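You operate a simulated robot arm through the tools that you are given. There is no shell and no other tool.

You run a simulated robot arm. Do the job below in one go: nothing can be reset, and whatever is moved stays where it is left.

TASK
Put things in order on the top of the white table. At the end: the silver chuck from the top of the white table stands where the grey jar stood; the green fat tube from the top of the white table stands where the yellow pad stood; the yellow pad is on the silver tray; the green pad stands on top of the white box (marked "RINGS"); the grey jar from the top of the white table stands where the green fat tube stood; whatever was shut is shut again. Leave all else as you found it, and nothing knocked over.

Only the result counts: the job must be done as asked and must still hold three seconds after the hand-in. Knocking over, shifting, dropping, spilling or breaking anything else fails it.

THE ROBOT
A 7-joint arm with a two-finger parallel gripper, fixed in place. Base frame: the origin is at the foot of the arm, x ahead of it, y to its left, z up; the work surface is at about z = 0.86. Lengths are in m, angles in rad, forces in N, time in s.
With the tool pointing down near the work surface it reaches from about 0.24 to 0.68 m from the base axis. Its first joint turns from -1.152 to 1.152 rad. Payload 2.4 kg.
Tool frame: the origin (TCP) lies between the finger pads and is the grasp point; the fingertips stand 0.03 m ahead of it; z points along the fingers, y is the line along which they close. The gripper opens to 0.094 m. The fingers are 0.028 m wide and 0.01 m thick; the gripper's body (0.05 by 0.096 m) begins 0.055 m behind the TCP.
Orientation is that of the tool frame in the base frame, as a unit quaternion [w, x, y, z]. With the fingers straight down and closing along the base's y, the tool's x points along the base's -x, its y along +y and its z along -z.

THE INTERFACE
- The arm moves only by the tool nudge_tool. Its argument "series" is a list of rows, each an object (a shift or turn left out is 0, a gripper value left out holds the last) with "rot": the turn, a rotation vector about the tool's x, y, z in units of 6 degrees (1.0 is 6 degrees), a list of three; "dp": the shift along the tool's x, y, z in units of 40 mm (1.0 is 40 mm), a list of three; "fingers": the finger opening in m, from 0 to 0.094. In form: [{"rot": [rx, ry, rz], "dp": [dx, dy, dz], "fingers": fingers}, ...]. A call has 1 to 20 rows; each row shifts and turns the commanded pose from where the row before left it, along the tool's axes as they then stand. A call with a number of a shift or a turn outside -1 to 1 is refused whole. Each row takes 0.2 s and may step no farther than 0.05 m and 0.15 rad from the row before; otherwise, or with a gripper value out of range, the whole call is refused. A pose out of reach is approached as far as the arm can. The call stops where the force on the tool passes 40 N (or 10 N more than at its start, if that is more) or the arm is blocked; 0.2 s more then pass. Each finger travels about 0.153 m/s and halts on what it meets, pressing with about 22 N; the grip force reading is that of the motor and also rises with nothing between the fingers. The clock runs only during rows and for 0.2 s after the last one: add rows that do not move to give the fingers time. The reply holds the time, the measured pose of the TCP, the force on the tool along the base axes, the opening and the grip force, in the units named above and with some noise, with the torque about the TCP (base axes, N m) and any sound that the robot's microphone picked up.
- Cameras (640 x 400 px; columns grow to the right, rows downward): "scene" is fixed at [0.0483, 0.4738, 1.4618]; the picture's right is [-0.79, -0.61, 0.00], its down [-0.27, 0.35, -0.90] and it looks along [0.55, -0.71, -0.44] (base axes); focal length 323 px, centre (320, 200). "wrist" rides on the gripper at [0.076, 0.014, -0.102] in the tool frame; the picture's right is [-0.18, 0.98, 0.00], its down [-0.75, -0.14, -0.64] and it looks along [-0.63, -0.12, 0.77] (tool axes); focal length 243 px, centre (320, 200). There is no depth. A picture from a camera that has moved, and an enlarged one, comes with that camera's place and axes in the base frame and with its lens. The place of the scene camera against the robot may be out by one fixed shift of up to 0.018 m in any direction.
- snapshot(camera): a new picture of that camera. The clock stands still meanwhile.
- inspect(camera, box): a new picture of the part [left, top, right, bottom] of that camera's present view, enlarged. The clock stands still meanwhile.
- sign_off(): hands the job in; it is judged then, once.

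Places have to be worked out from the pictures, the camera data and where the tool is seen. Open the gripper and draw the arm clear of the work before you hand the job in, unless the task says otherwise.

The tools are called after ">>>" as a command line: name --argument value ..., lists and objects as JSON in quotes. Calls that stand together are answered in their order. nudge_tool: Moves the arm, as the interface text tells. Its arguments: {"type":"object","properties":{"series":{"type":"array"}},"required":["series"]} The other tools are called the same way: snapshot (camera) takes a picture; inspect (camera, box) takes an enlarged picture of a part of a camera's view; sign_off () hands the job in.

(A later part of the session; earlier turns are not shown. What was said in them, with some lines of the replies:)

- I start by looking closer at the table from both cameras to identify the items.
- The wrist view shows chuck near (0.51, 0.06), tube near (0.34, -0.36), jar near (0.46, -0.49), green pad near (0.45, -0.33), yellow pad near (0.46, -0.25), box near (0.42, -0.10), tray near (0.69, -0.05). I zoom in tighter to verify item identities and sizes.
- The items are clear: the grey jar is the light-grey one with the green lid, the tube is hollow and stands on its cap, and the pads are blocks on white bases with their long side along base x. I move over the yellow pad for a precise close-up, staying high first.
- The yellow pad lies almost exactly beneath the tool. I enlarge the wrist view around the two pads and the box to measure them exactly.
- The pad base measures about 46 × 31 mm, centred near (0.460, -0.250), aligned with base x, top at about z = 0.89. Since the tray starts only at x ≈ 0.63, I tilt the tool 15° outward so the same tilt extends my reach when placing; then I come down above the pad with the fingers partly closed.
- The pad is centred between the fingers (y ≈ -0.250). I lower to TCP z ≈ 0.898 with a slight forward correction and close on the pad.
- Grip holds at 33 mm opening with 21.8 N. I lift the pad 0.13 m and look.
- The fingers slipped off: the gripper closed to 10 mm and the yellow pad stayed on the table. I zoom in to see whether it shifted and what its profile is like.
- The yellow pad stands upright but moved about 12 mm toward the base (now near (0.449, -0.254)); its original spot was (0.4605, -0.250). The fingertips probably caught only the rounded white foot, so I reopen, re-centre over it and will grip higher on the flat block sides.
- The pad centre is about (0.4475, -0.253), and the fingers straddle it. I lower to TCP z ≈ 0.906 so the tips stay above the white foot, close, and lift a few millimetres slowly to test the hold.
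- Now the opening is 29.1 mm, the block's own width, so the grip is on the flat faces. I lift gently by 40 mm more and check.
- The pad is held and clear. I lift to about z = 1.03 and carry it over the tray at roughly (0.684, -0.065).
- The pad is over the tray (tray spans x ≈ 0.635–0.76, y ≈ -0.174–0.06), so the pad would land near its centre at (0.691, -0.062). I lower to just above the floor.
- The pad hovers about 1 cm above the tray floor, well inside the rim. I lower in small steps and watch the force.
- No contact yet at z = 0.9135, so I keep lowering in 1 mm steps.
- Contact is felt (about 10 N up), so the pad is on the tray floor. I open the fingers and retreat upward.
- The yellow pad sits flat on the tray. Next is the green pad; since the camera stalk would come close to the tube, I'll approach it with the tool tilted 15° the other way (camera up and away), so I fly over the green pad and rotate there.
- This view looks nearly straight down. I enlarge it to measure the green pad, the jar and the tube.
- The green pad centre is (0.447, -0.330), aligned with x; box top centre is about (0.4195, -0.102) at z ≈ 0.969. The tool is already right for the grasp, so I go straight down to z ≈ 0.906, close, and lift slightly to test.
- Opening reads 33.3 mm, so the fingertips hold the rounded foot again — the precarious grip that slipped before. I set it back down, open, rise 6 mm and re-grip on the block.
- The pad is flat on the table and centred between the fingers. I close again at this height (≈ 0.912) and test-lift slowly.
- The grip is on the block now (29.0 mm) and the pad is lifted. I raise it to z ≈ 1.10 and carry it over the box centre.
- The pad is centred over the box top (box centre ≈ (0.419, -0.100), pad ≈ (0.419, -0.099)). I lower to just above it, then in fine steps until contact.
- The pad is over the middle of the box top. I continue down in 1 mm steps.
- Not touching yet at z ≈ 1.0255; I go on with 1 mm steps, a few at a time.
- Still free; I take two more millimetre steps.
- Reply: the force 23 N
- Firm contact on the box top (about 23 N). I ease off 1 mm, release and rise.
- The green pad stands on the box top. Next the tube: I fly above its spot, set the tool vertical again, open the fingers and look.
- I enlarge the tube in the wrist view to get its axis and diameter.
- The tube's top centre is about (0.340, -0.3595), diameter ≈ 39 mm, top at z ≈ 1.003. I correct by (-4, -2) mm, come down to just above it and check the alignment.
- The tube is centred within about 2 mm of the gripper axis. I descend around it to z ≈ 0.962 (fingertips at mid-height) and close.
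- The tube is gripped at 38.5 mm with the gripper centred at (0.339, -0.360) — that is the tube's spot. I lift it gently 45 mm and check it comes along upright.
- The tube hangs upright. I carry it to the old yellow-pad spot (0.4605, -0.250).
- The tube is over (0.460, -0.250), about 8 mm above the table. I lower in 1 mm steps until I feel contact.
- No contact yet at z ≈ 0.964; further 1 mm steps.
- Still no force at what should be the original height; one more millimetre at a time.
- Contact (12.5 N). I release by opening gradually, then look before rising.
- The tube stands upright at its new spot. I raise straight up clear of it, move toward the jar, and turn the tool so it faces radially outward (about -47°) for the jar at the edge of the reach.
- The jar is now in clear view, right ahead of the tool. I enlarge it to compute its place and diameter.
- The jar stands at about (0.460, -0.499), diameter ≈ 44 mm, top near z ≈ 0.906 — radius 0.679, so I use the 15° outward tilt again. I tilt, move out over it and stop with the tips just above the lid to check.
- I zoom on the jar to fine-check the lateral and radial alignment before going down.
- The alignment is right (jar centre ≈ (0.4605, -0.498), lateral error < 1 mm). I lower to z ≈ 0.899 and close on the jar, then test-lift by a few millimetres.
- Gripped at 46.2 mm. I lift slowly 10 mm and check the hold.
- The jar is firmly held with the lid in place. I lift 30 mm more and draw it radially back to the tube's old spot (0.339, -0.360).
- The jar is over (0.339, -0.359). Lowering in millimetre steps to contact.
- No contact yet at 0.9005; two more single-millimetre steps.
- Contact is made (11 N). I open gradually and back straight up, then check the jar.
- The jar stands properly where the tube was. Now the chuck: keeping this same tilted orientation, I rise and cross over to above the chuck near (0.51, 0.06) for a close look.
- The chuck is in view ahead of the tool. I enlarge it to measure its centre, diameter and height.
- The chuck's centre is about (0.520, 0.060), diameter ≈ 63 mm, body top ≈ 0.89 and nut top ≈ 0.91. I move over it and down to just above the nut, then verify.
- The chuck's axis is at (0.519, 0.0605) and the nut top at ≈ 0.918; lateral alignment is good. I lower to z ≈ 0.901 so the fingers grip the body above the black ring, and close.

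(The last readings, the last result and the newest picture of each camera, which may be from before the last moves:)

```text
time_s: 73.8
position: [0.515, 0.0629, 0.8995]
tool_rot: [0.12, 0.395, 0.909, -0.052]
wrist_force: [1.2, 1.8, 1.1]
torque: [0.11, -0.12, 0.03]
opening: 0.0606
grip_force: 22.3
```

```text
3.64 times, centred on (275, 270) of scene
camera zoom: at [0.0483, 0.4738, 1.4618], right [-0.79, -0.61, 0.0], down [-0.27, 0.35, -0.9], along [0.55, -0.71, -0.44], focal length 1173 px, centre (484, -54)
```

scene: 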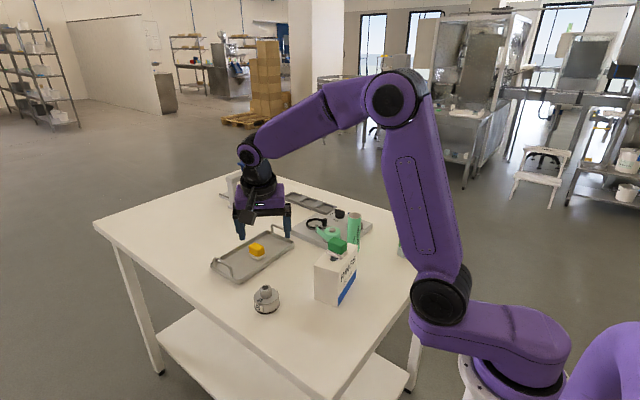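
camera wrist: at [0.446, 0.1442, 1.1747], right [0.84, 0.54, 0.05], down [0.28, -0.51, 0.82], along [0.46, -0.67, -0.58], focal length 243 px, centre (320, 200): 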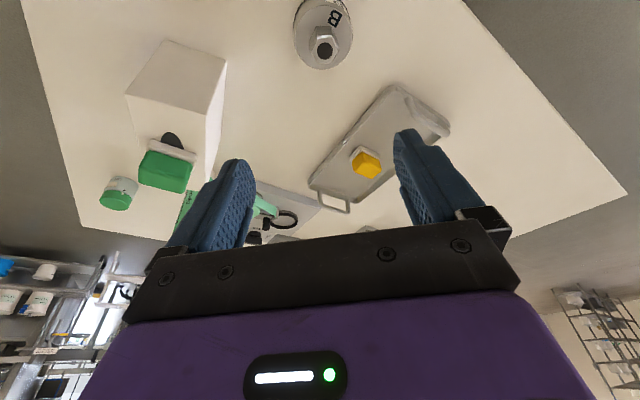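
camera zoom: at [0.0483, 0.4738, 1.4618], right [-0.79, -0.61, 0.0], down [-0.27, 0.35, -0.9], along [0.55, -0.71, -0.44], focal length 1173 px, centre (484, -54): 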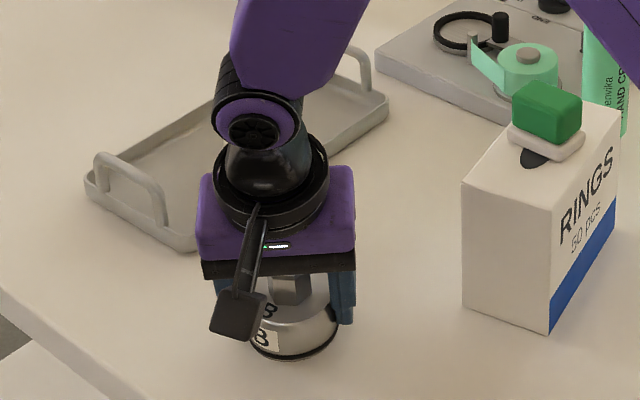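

Gripped at 60.6 mm with full force. I test-lift slowly by about 8 mm and check for slip or rotation.

>>> nudge_tool --series '[{"dp": [-0.0065, 0, -0.0242]}, {"dp": [-0.013, 0, -0.0483]}, {"dp": [-0.0162, 0, -0.0604]}, {"dp": [-0.0162, 0, -0.0604]}, {}, {}]'

>>> inspect --camera "wrist" --box '[200, 60, 440, 240]'

>>> inspect --camera "scene" --box '[215, 215, 335, 325]'

```text
time_s: 75.2
position: [0.516, 0.0645, 0.9072]
tool_rot: [0.12, 0.395, 0.909, -0.052]
wrist_force: [-0.3, 0.2, -4.9]
torque: [-0.01, 0.03, 0.01]
opening: 0.0603
grip_force: 21.7
```

```text
2.22 times, centred on (320, 150) of wrist
camera zoom: at [0.4577, 0.1473, 0.9865], right [0.84, 0.54, 0.05], down [0.28, -0.51, 0.82], along [0.46, -0.67, -0.58], focal length 539 px, centre (320, 311)
```

zoom: 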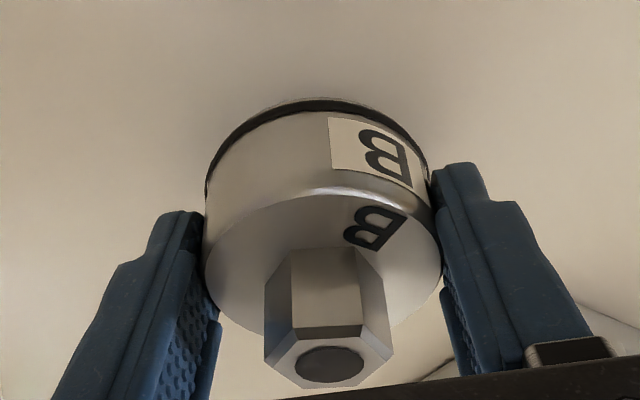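

```text
3.64 times, centred on (275, 270) of scene
camera zoom: at [0.0484, 0.4738, 1.4618], right [-0.79, -0.61, 0.0], down [-0.27, 0.35, -0.9], along [0.55, -0.71, -0.44], focal length 1173 px, centre (484, -54)
```

zoom: 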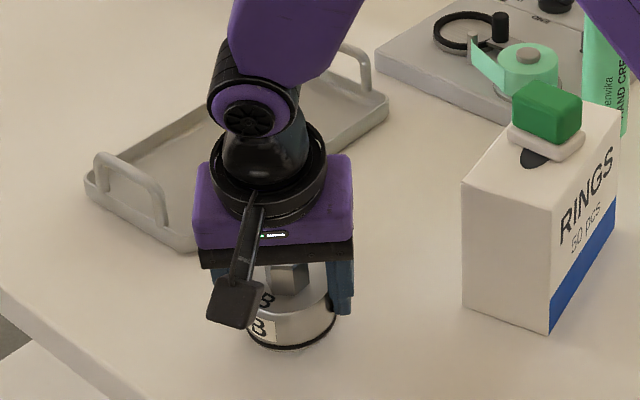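

The chuck (about 0.5 kg) lifts without slipping. I raise it slowly to z ≈ 1.10 to clear the box, pad and tube.

>>> nudge_tool --series '[{"dp": [-0.065, 0, -0.2415]}, {"dp": [-0.13, 0, -0.483]}, {"dp": [-0.194, 0, -0.7245]}, {"dp": [-0.194, 0, -0.7245]}, {"dp": [-0.194, 0, -0.7245]}, {"dp": [-0.194, 0, -0.7245]}, {"dp": [-0.194, 0, -0.7245]}, {"dp": [-0.079, 0, -0.301]}, {}]'

>>> inspect --camera "wrist" --box '[200, 60, 440, 240]'

```text
time_s: 77.2
position: [0.5164, 0.0628, 1.0999]
tool_rot: [0.12, 0.395, 0.909, -0.052]
wrist_force: [-0.3, 0.9, -5.2]
torque: [0.01, 0.0, 0.0]
opening: 0.0605
grip_force: 21.9
```

```text
2.22 times, centred on (320, 150) of wrist
camera zoom: at [0.4587, 0.1461, 1.1787], right [0.84, 0.54, 0.05], down [0.28, -0.51, 0.81], along [0.46, -0.67, -0.58], focal length 539 px, centre (320, 311)
```

zoom: 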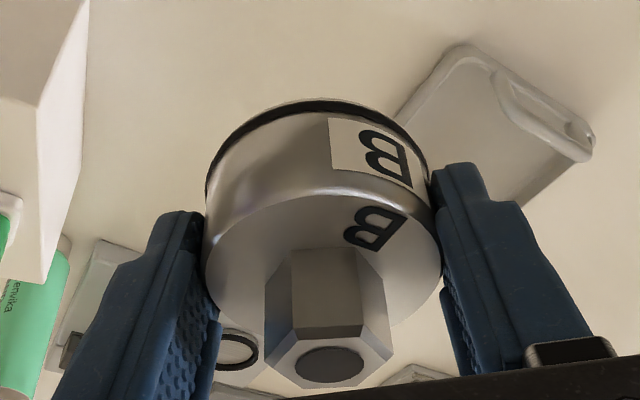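

Still held firmly. I carry it across at z ≈ 1.10 to above the jar's old spot, with gentle start and stop.

>>> nudge_tool --series '[{"dp": [-0.19, -0.227, 0.051]}, {"dp": [-0.379, -0.454, 0.102]}, {"dp": [-0.474, -0.567, 0.127]}, {"dp": [-0.474, -0.567, 0.127]}, {"dp": [-0.474, -0.567, 0.127]}, {"dp": [-0.474, -0.567, 0.127]}, {"dp": [-0.474, -0.567, 0.127]}, {"dp": [-0.474, -0.567, 0.127]}, {"dp": [-0.474, -0.567, 0.127]}, {"dp": [-0.474, -0.567, 0.127]}, {"dp": [-0.474, -0.567, 0.127]}, {"dp": [-0.474, -0.567, 0.127]}, {"dp": [-0.474, -0.567, 0.127]}, {"dp": [-0.474, -0.567, 0.127]}, {"dp": [-0.474, -0.567, 0.127]}, {"dp": [-0.474, -0.567, 0.127]}, {"dp": [-0.474, -0.567, 0.127]}, {"dp": [-0.474, -0.567, 0.127]}, {"dp": [-0.474, -0.567, 0.127]}, {"dp": [-0.234, -0.28, 0.063]}]'

>>> snapshot --camera "wrist"

>>> inspect --camera "scene" --box '[310, 110, 470, 270]'

```text
time_s: 81.4
position: [0.4574, -0.4963, 1.1015]
tool_rot: [0.119, 0.395, 0.909, -0.052]
wrist_force: [-0.4, 0.7, -4.7]
torque: [0.04, 0.07, -0.03]
opening: 0.0604
grip_force: 22.1
```

```text
taken
camera wrist: at [0.3992, -0.4124, 1.1799], right [0.84, 0.54, 0.05], down [0.28, -0.51, 0.81], along [0.47, -0.67, -0.58], focal length 243 px, centre (320, 200)
```

wrist: 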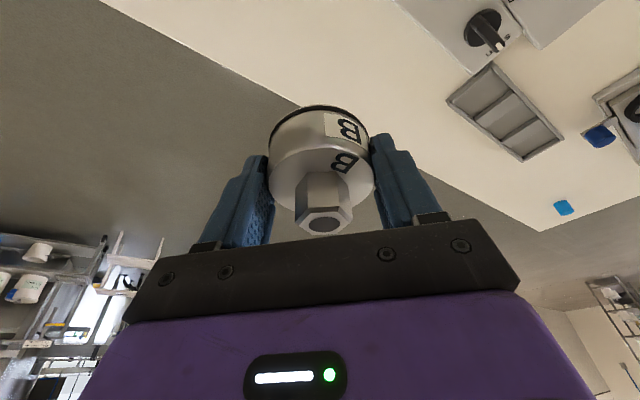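

```text
2.50 times, centred on (390, 190) of scene
camera zoom: at [0.0484, 0.4737, 1.4619], right [-0.79, -0.61, 0.0], down [-0.27, 0.35, -0.9], along [0.55, -0.71, -0.44], focal length 806 px, centre (145, 225)
```

zoom: 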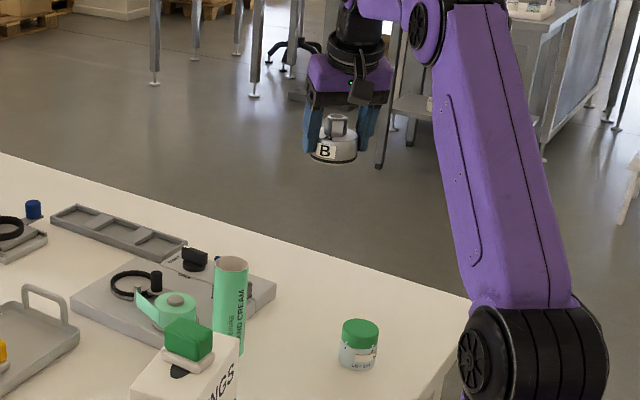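

The chuck is above (0.461, -0.499). I lower it smoothly to about 2 cm above the table and check.

>>> nudge_tool --series '[{"dp": [0.08, 0, 0.3]}, {"dp": [0.174, 0, 0.65]}, {"dp": [0.174, 0, 0.65]}, {"dp": [0.174, 0, 0.65]}, {"dp": [0.174, 0, 0.65]}, {"dp": [0.174, 0, 0.65]}, {"dp": [0.134, 0, 0.5]}, {"dp": [0.086, 0, 0.32]}, {}]'

>>> snapshot --camera "wrist"

>>> inspect --camera "scene" --box '[330, 160, 450, 260]'

```text
time_s: 83.4
position: [0.458, -0.4944, 0.9194]
tool_rot: [0.12, 0.395, 0.909, -0.053]
wrist_force: [-0.1, 0.8, -5.3]
torque: [0.05, 0.02, 0.01]
opening: 0.0604
grip_force: 22.1
```

```text
taken
camera wrist: at [0.3998, -0.4111, 0.9981], right [0.84, 0.54, 0.05], down [0.28, -0.51, 0.82], along [0.46, -0.67, -0.58], focal length 243 px, centre (320, 200)
```

wrist: 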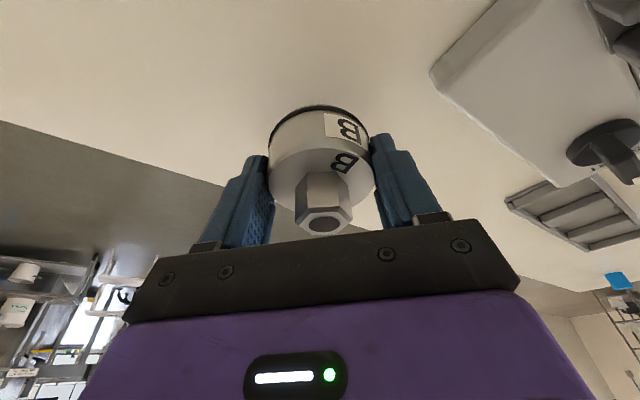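

```text
4.00 times, centred on (390, 210) of scene
camera zoom: at [0.0484, 0.4737, 1.4619], right [-0.79, -0.61, 0.0], down [-0.27, 0.35, -0.9], along [0.55, -0.71, -0.44], focal length 1290 px, centre (40, 160)
```

zoom: 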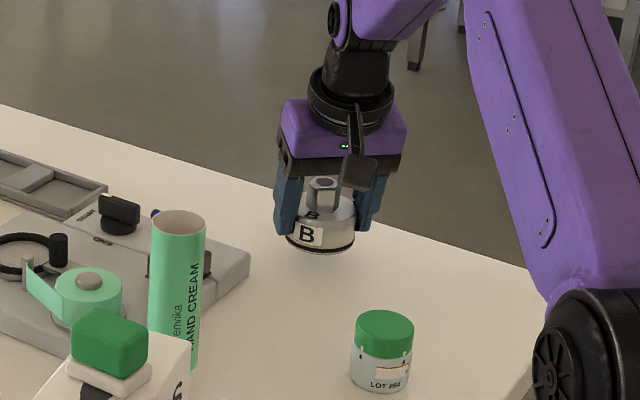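

The chuck is over (0.4615, -0.498), matching the jar's spot. I lower in small steps to contact.

>>> nudge_tool --series '[{"dp": [0.0194, 0, 0.0725]}, {"dp": [0.0194, 0, 0.0725]}, {"dp": [0.0194, 0, 0.0725]}, {"dp": [0.0194, 0, 0.0725]}, {"dp": [0.0129, 0, 0.0483]}, {"dp": [0.0065, 0, 0.0242]}, {}]'

```text
time_s: 85.0
position: [0.4557, -0.4941, 0.9041]
tool_rot: [0.12, 0.396, 0.909, -0.052]
wrist_force: [1.1, -0.5, -5.7]
torque: [0.05, 0.05, -0.01]
opening: 0.0605
grip_force: 22.0
```

Still carrying the full weight at 0.904; continuing 1 mm at a time.

>>> nudge_tool --series '[{"dp": [0.0065, 0, 0.0242]}, {"dp": [0.0065, 0, 0.0242]}, {"dp": [0.0065, 0, 0.0242]}, {}]'

```text
time_s: 86.0
position: [0.4576, -0.4944, 0.9008]
tool_rot: [0.12, 0.396, 0.909, -0.051]
wrist_force: [-0.4, -0.2, -4.5]
torque: [0.03, 0.01, 0.02]
opening: 0.0606
grip_force: 22.3
```

Not yet unloaded; one millimetre more at a time.

>>> nudge_tool --series '[{"dp": [0.0065, 0, 0.0242]}, {}]'

```text
time_s: 86.6
position: [0.4563, -0.4946, 0.8999]
tool_rot: [0.119, 0.396, 0.909, -0.052]
wrist_force: [-0.3, 0.8, -4.4]
torque: [0.04, 0.02, -0.01]
opening: 0.0606
grip_force: 22.0
```

Still hanging; another millimetre.

>>> nudge_tool --series '[{"dp": [0.0065, 0, 0.0242]}, {}]'

```text
time_s: 87.2
position: [0.4566, -0.4946, 0.9001]
tool_rot: [0.12, 0.395, 0.909, -0.053]
wrist_force: [0.1, 1.5, 0.6]
torque: [0.15, -0.06, 0.07]
opening: 0.0603
grip_force: 22.3
```

The weight has just gone onto the table (0.6 N). I press half a millimetre more, then open gradually and check before rising.

>>> nudge_tool --series '[{"dp": [0.0033, 0, 0.0121]}, {"fingers": 0.063}, {"fingers": 0.07}, {"fingers": 0.088}, {}]'

>>> snapshot --camera "wrist"

>>> inspect --camera "scene" --box '[330, 160, 450, 260]'

```text
time_s: 88.4
position: [0.4571, -0.4962, 0.8995]
tool_rot: [0.119, 0.396, 0.909, -0.052]
wrist_force: [-0.9, -0.1, -0.8]
torque: [-0.03, 0.01, 0.01]
opening: 0.0882
grip_force: 0.2
```

```text
taken
camera wrist: at [0.3984, -0.4115, 0.9777], right [0.84, 0.54, 0.05], down [0.28, -0.51, 0.82], along [0.46, -0.67, -0.58], focal length 243 px, centre (320, 200)
```

wrist: 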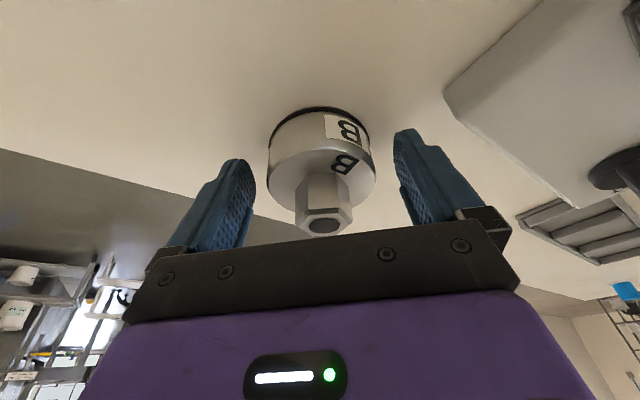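

```text
4.00 times, centred on (390, 210) of scene
camera zoom: at [0.0483, 0.4738, 1.4618], right [-0.79, -0.61, 0.0], down [-0.27, 0.35, -0.9], along [0.55, -0.71, -0.44], focal length 1290 px, centre (40, 160)
```

zoom: 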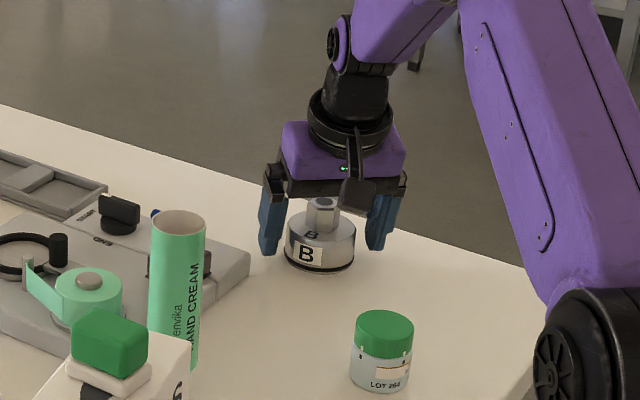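

The chuck stands flat and released. I rise straight up to about z = 1.13 and review everything.

>>> nudge_tool --series '[{"dp": [-0.08, 0, -0.3]}, {"dp": [-0.2329, 0, -0.8693]}, {"dp": [-0.2329, 0, -0.8693]}, {"dp": [-0.2329, 0, -0.8693]}, {"dp": [-0.2329, 0, -0.8693]}, {"dp": [-0.2329, 0, -0.8693]}, {"dp": [-0.2329, 0, -0.8693]}, {}]'

>>> snapshot --camera "wrist"

>>> snapshot --camera "scene"

>>> inspect --camera "scene" --box '[200, 150, 460, 320]'

```text
time_s: 90.2
position: [0.4552, -0.4938, 1.1259]
tool_rot: [0.12, 0.396, 0.909, -0.052]
wrist_force: [0.4, 0.3, 0.4]
torque: [-0.02, 0.01, 0.01]
opening: 0.0878
grip_force: 0.0
```

```text
taken
camera wrist: at [0.3976, -0.4105, 1.204], right [0.84, 0.54, 0.05], down [0.28, -0.51, 0.82], along [0.46, -0.67, -0.58], focal length 243 px, centre (320, 200)
```

wrist: 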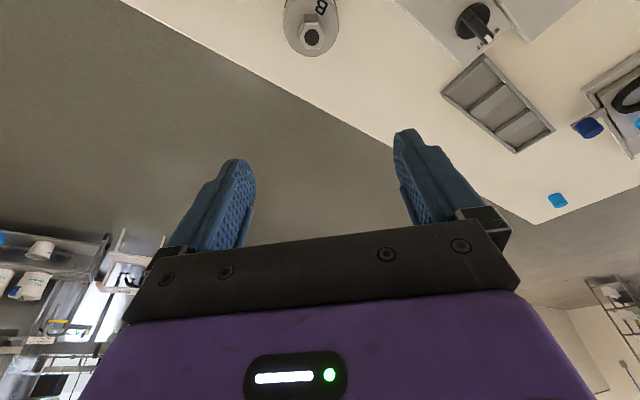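

```text
taken
```

scene: 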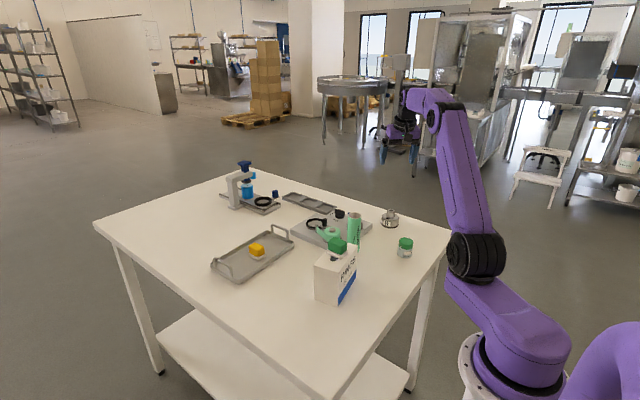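

```text
2.35 times, centred on (330, 235) of scene
camera zoom: at [0.0483, 0.4738, 1.4618], right [-0.79, -0.61, 0.0], down [-0.27, 0.35, -0.9], along [0.55, -0.71, -0.44], focal length 759 px, centre (296, 118)
```

zoom: 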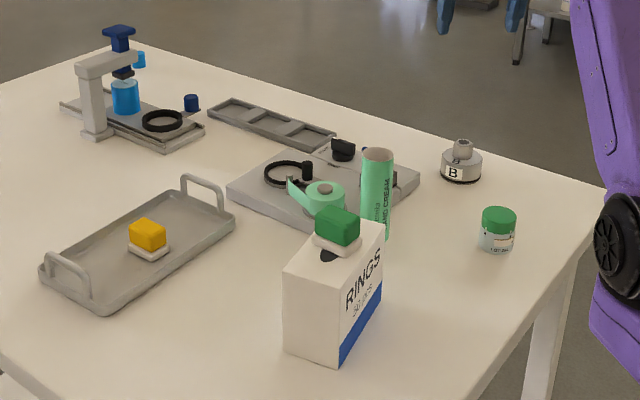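

All five items are where they should be: chuck at the jar's spot, jar at the tube's spot, tube at the pad's spot, yellow pad on the tray, green pad on the box. I draw the open gripper further up and back, then take a last look.

>>> nudge_tool --series '[{"dp": [0.474, 0, -0.645]}, {"dp": [0.474, 0, -0.645]}, {"dp": [0.474, 0, -0.645]}, {"dp": [0.474, 0, -0.645]}, {}, {}, {}, {}]'

>>> snapshot --camera "wrist"

>>> inspect --camera "scene" --box '[200, 150, 460, 320]'

```text
time_s: 92.0
position: [0.3879, -0.42, 1.2065]
tool_rot: [0.12, 0.395, 0.909, -0.052]
wrist_force: [0.0, -0.8, -0.1]
torque: [0.02, 0.0, -0.02]
opening: 0.088
grip_force: 0.0
```

```text
taken
camera wrist: at [0.3302, -0.3365, 1.2853], right [0.84, 0.54, 0.05], down [0.28, -0.51, 0.82], along [0.46, -0.67, -0.58], focal length 243 px, centre (320, 200)
```

wrist: 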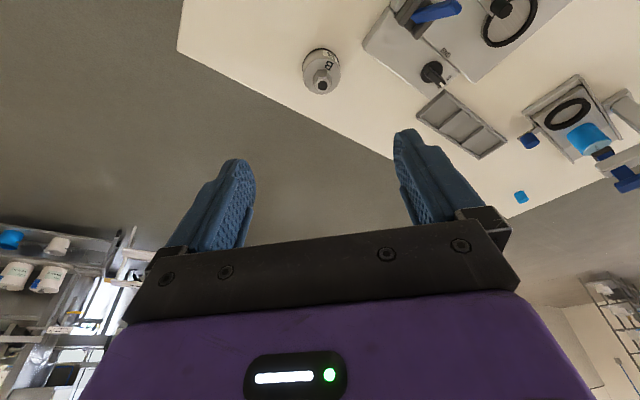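

```text
2.35 times, centred on (330, 235) of scene
camera zoom: at [0.0483, 0.4738, 1.4618], right [-0.79, -0.61, 0.0], down [-0.27, 0.35, -0.9], along [0.55, -0.71, -0.44], focal length 759 px, centre (296, 118)
```

zoom: 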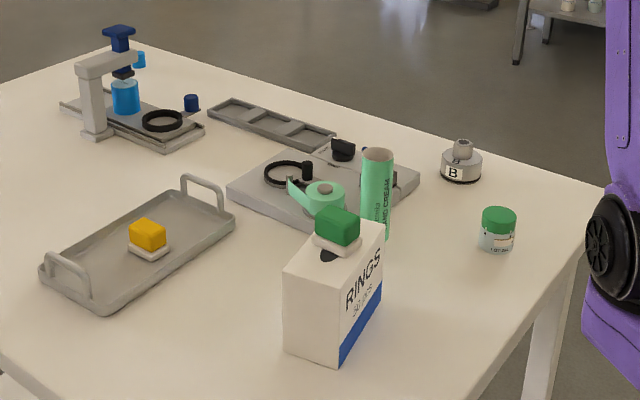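

The arm is clear, the gripper is open and empty. Everything stands still in its target place, and the box, tray and fixtures look unmoved compared with the first picture, so I hand in the job.

>>> sign_off

```text
The job is handed in.
```

I moved all five items to their targets and handed the job in. In the last pictures everything stood upright, and the gripper was open and clear of the table.

| Item | Where it is now |
|---|---|
| Silver chuck | Where the grey jar stood, within about 2 mm |
| Green fat tube | Where the yellow pad first stood, within a few mm |
| Grey jar | Where the tube stood, within about 3 mm, lid still on |
| Yellow pad | Flat on the silver tray, near its middle |
| Green pad | On top of the RINGS box, over the dark oval |

My first grip on the yellow pad slipped and shifted it about 12 mm. I placed the tube by the pad's original position, measured before the slip. The green pad's first grip also caught only its foot, so I set it down and gripped it again.

I opened nothing, and the box, tray and fixtures look unmoved compared with the first picture. I have no result from the judging yet.
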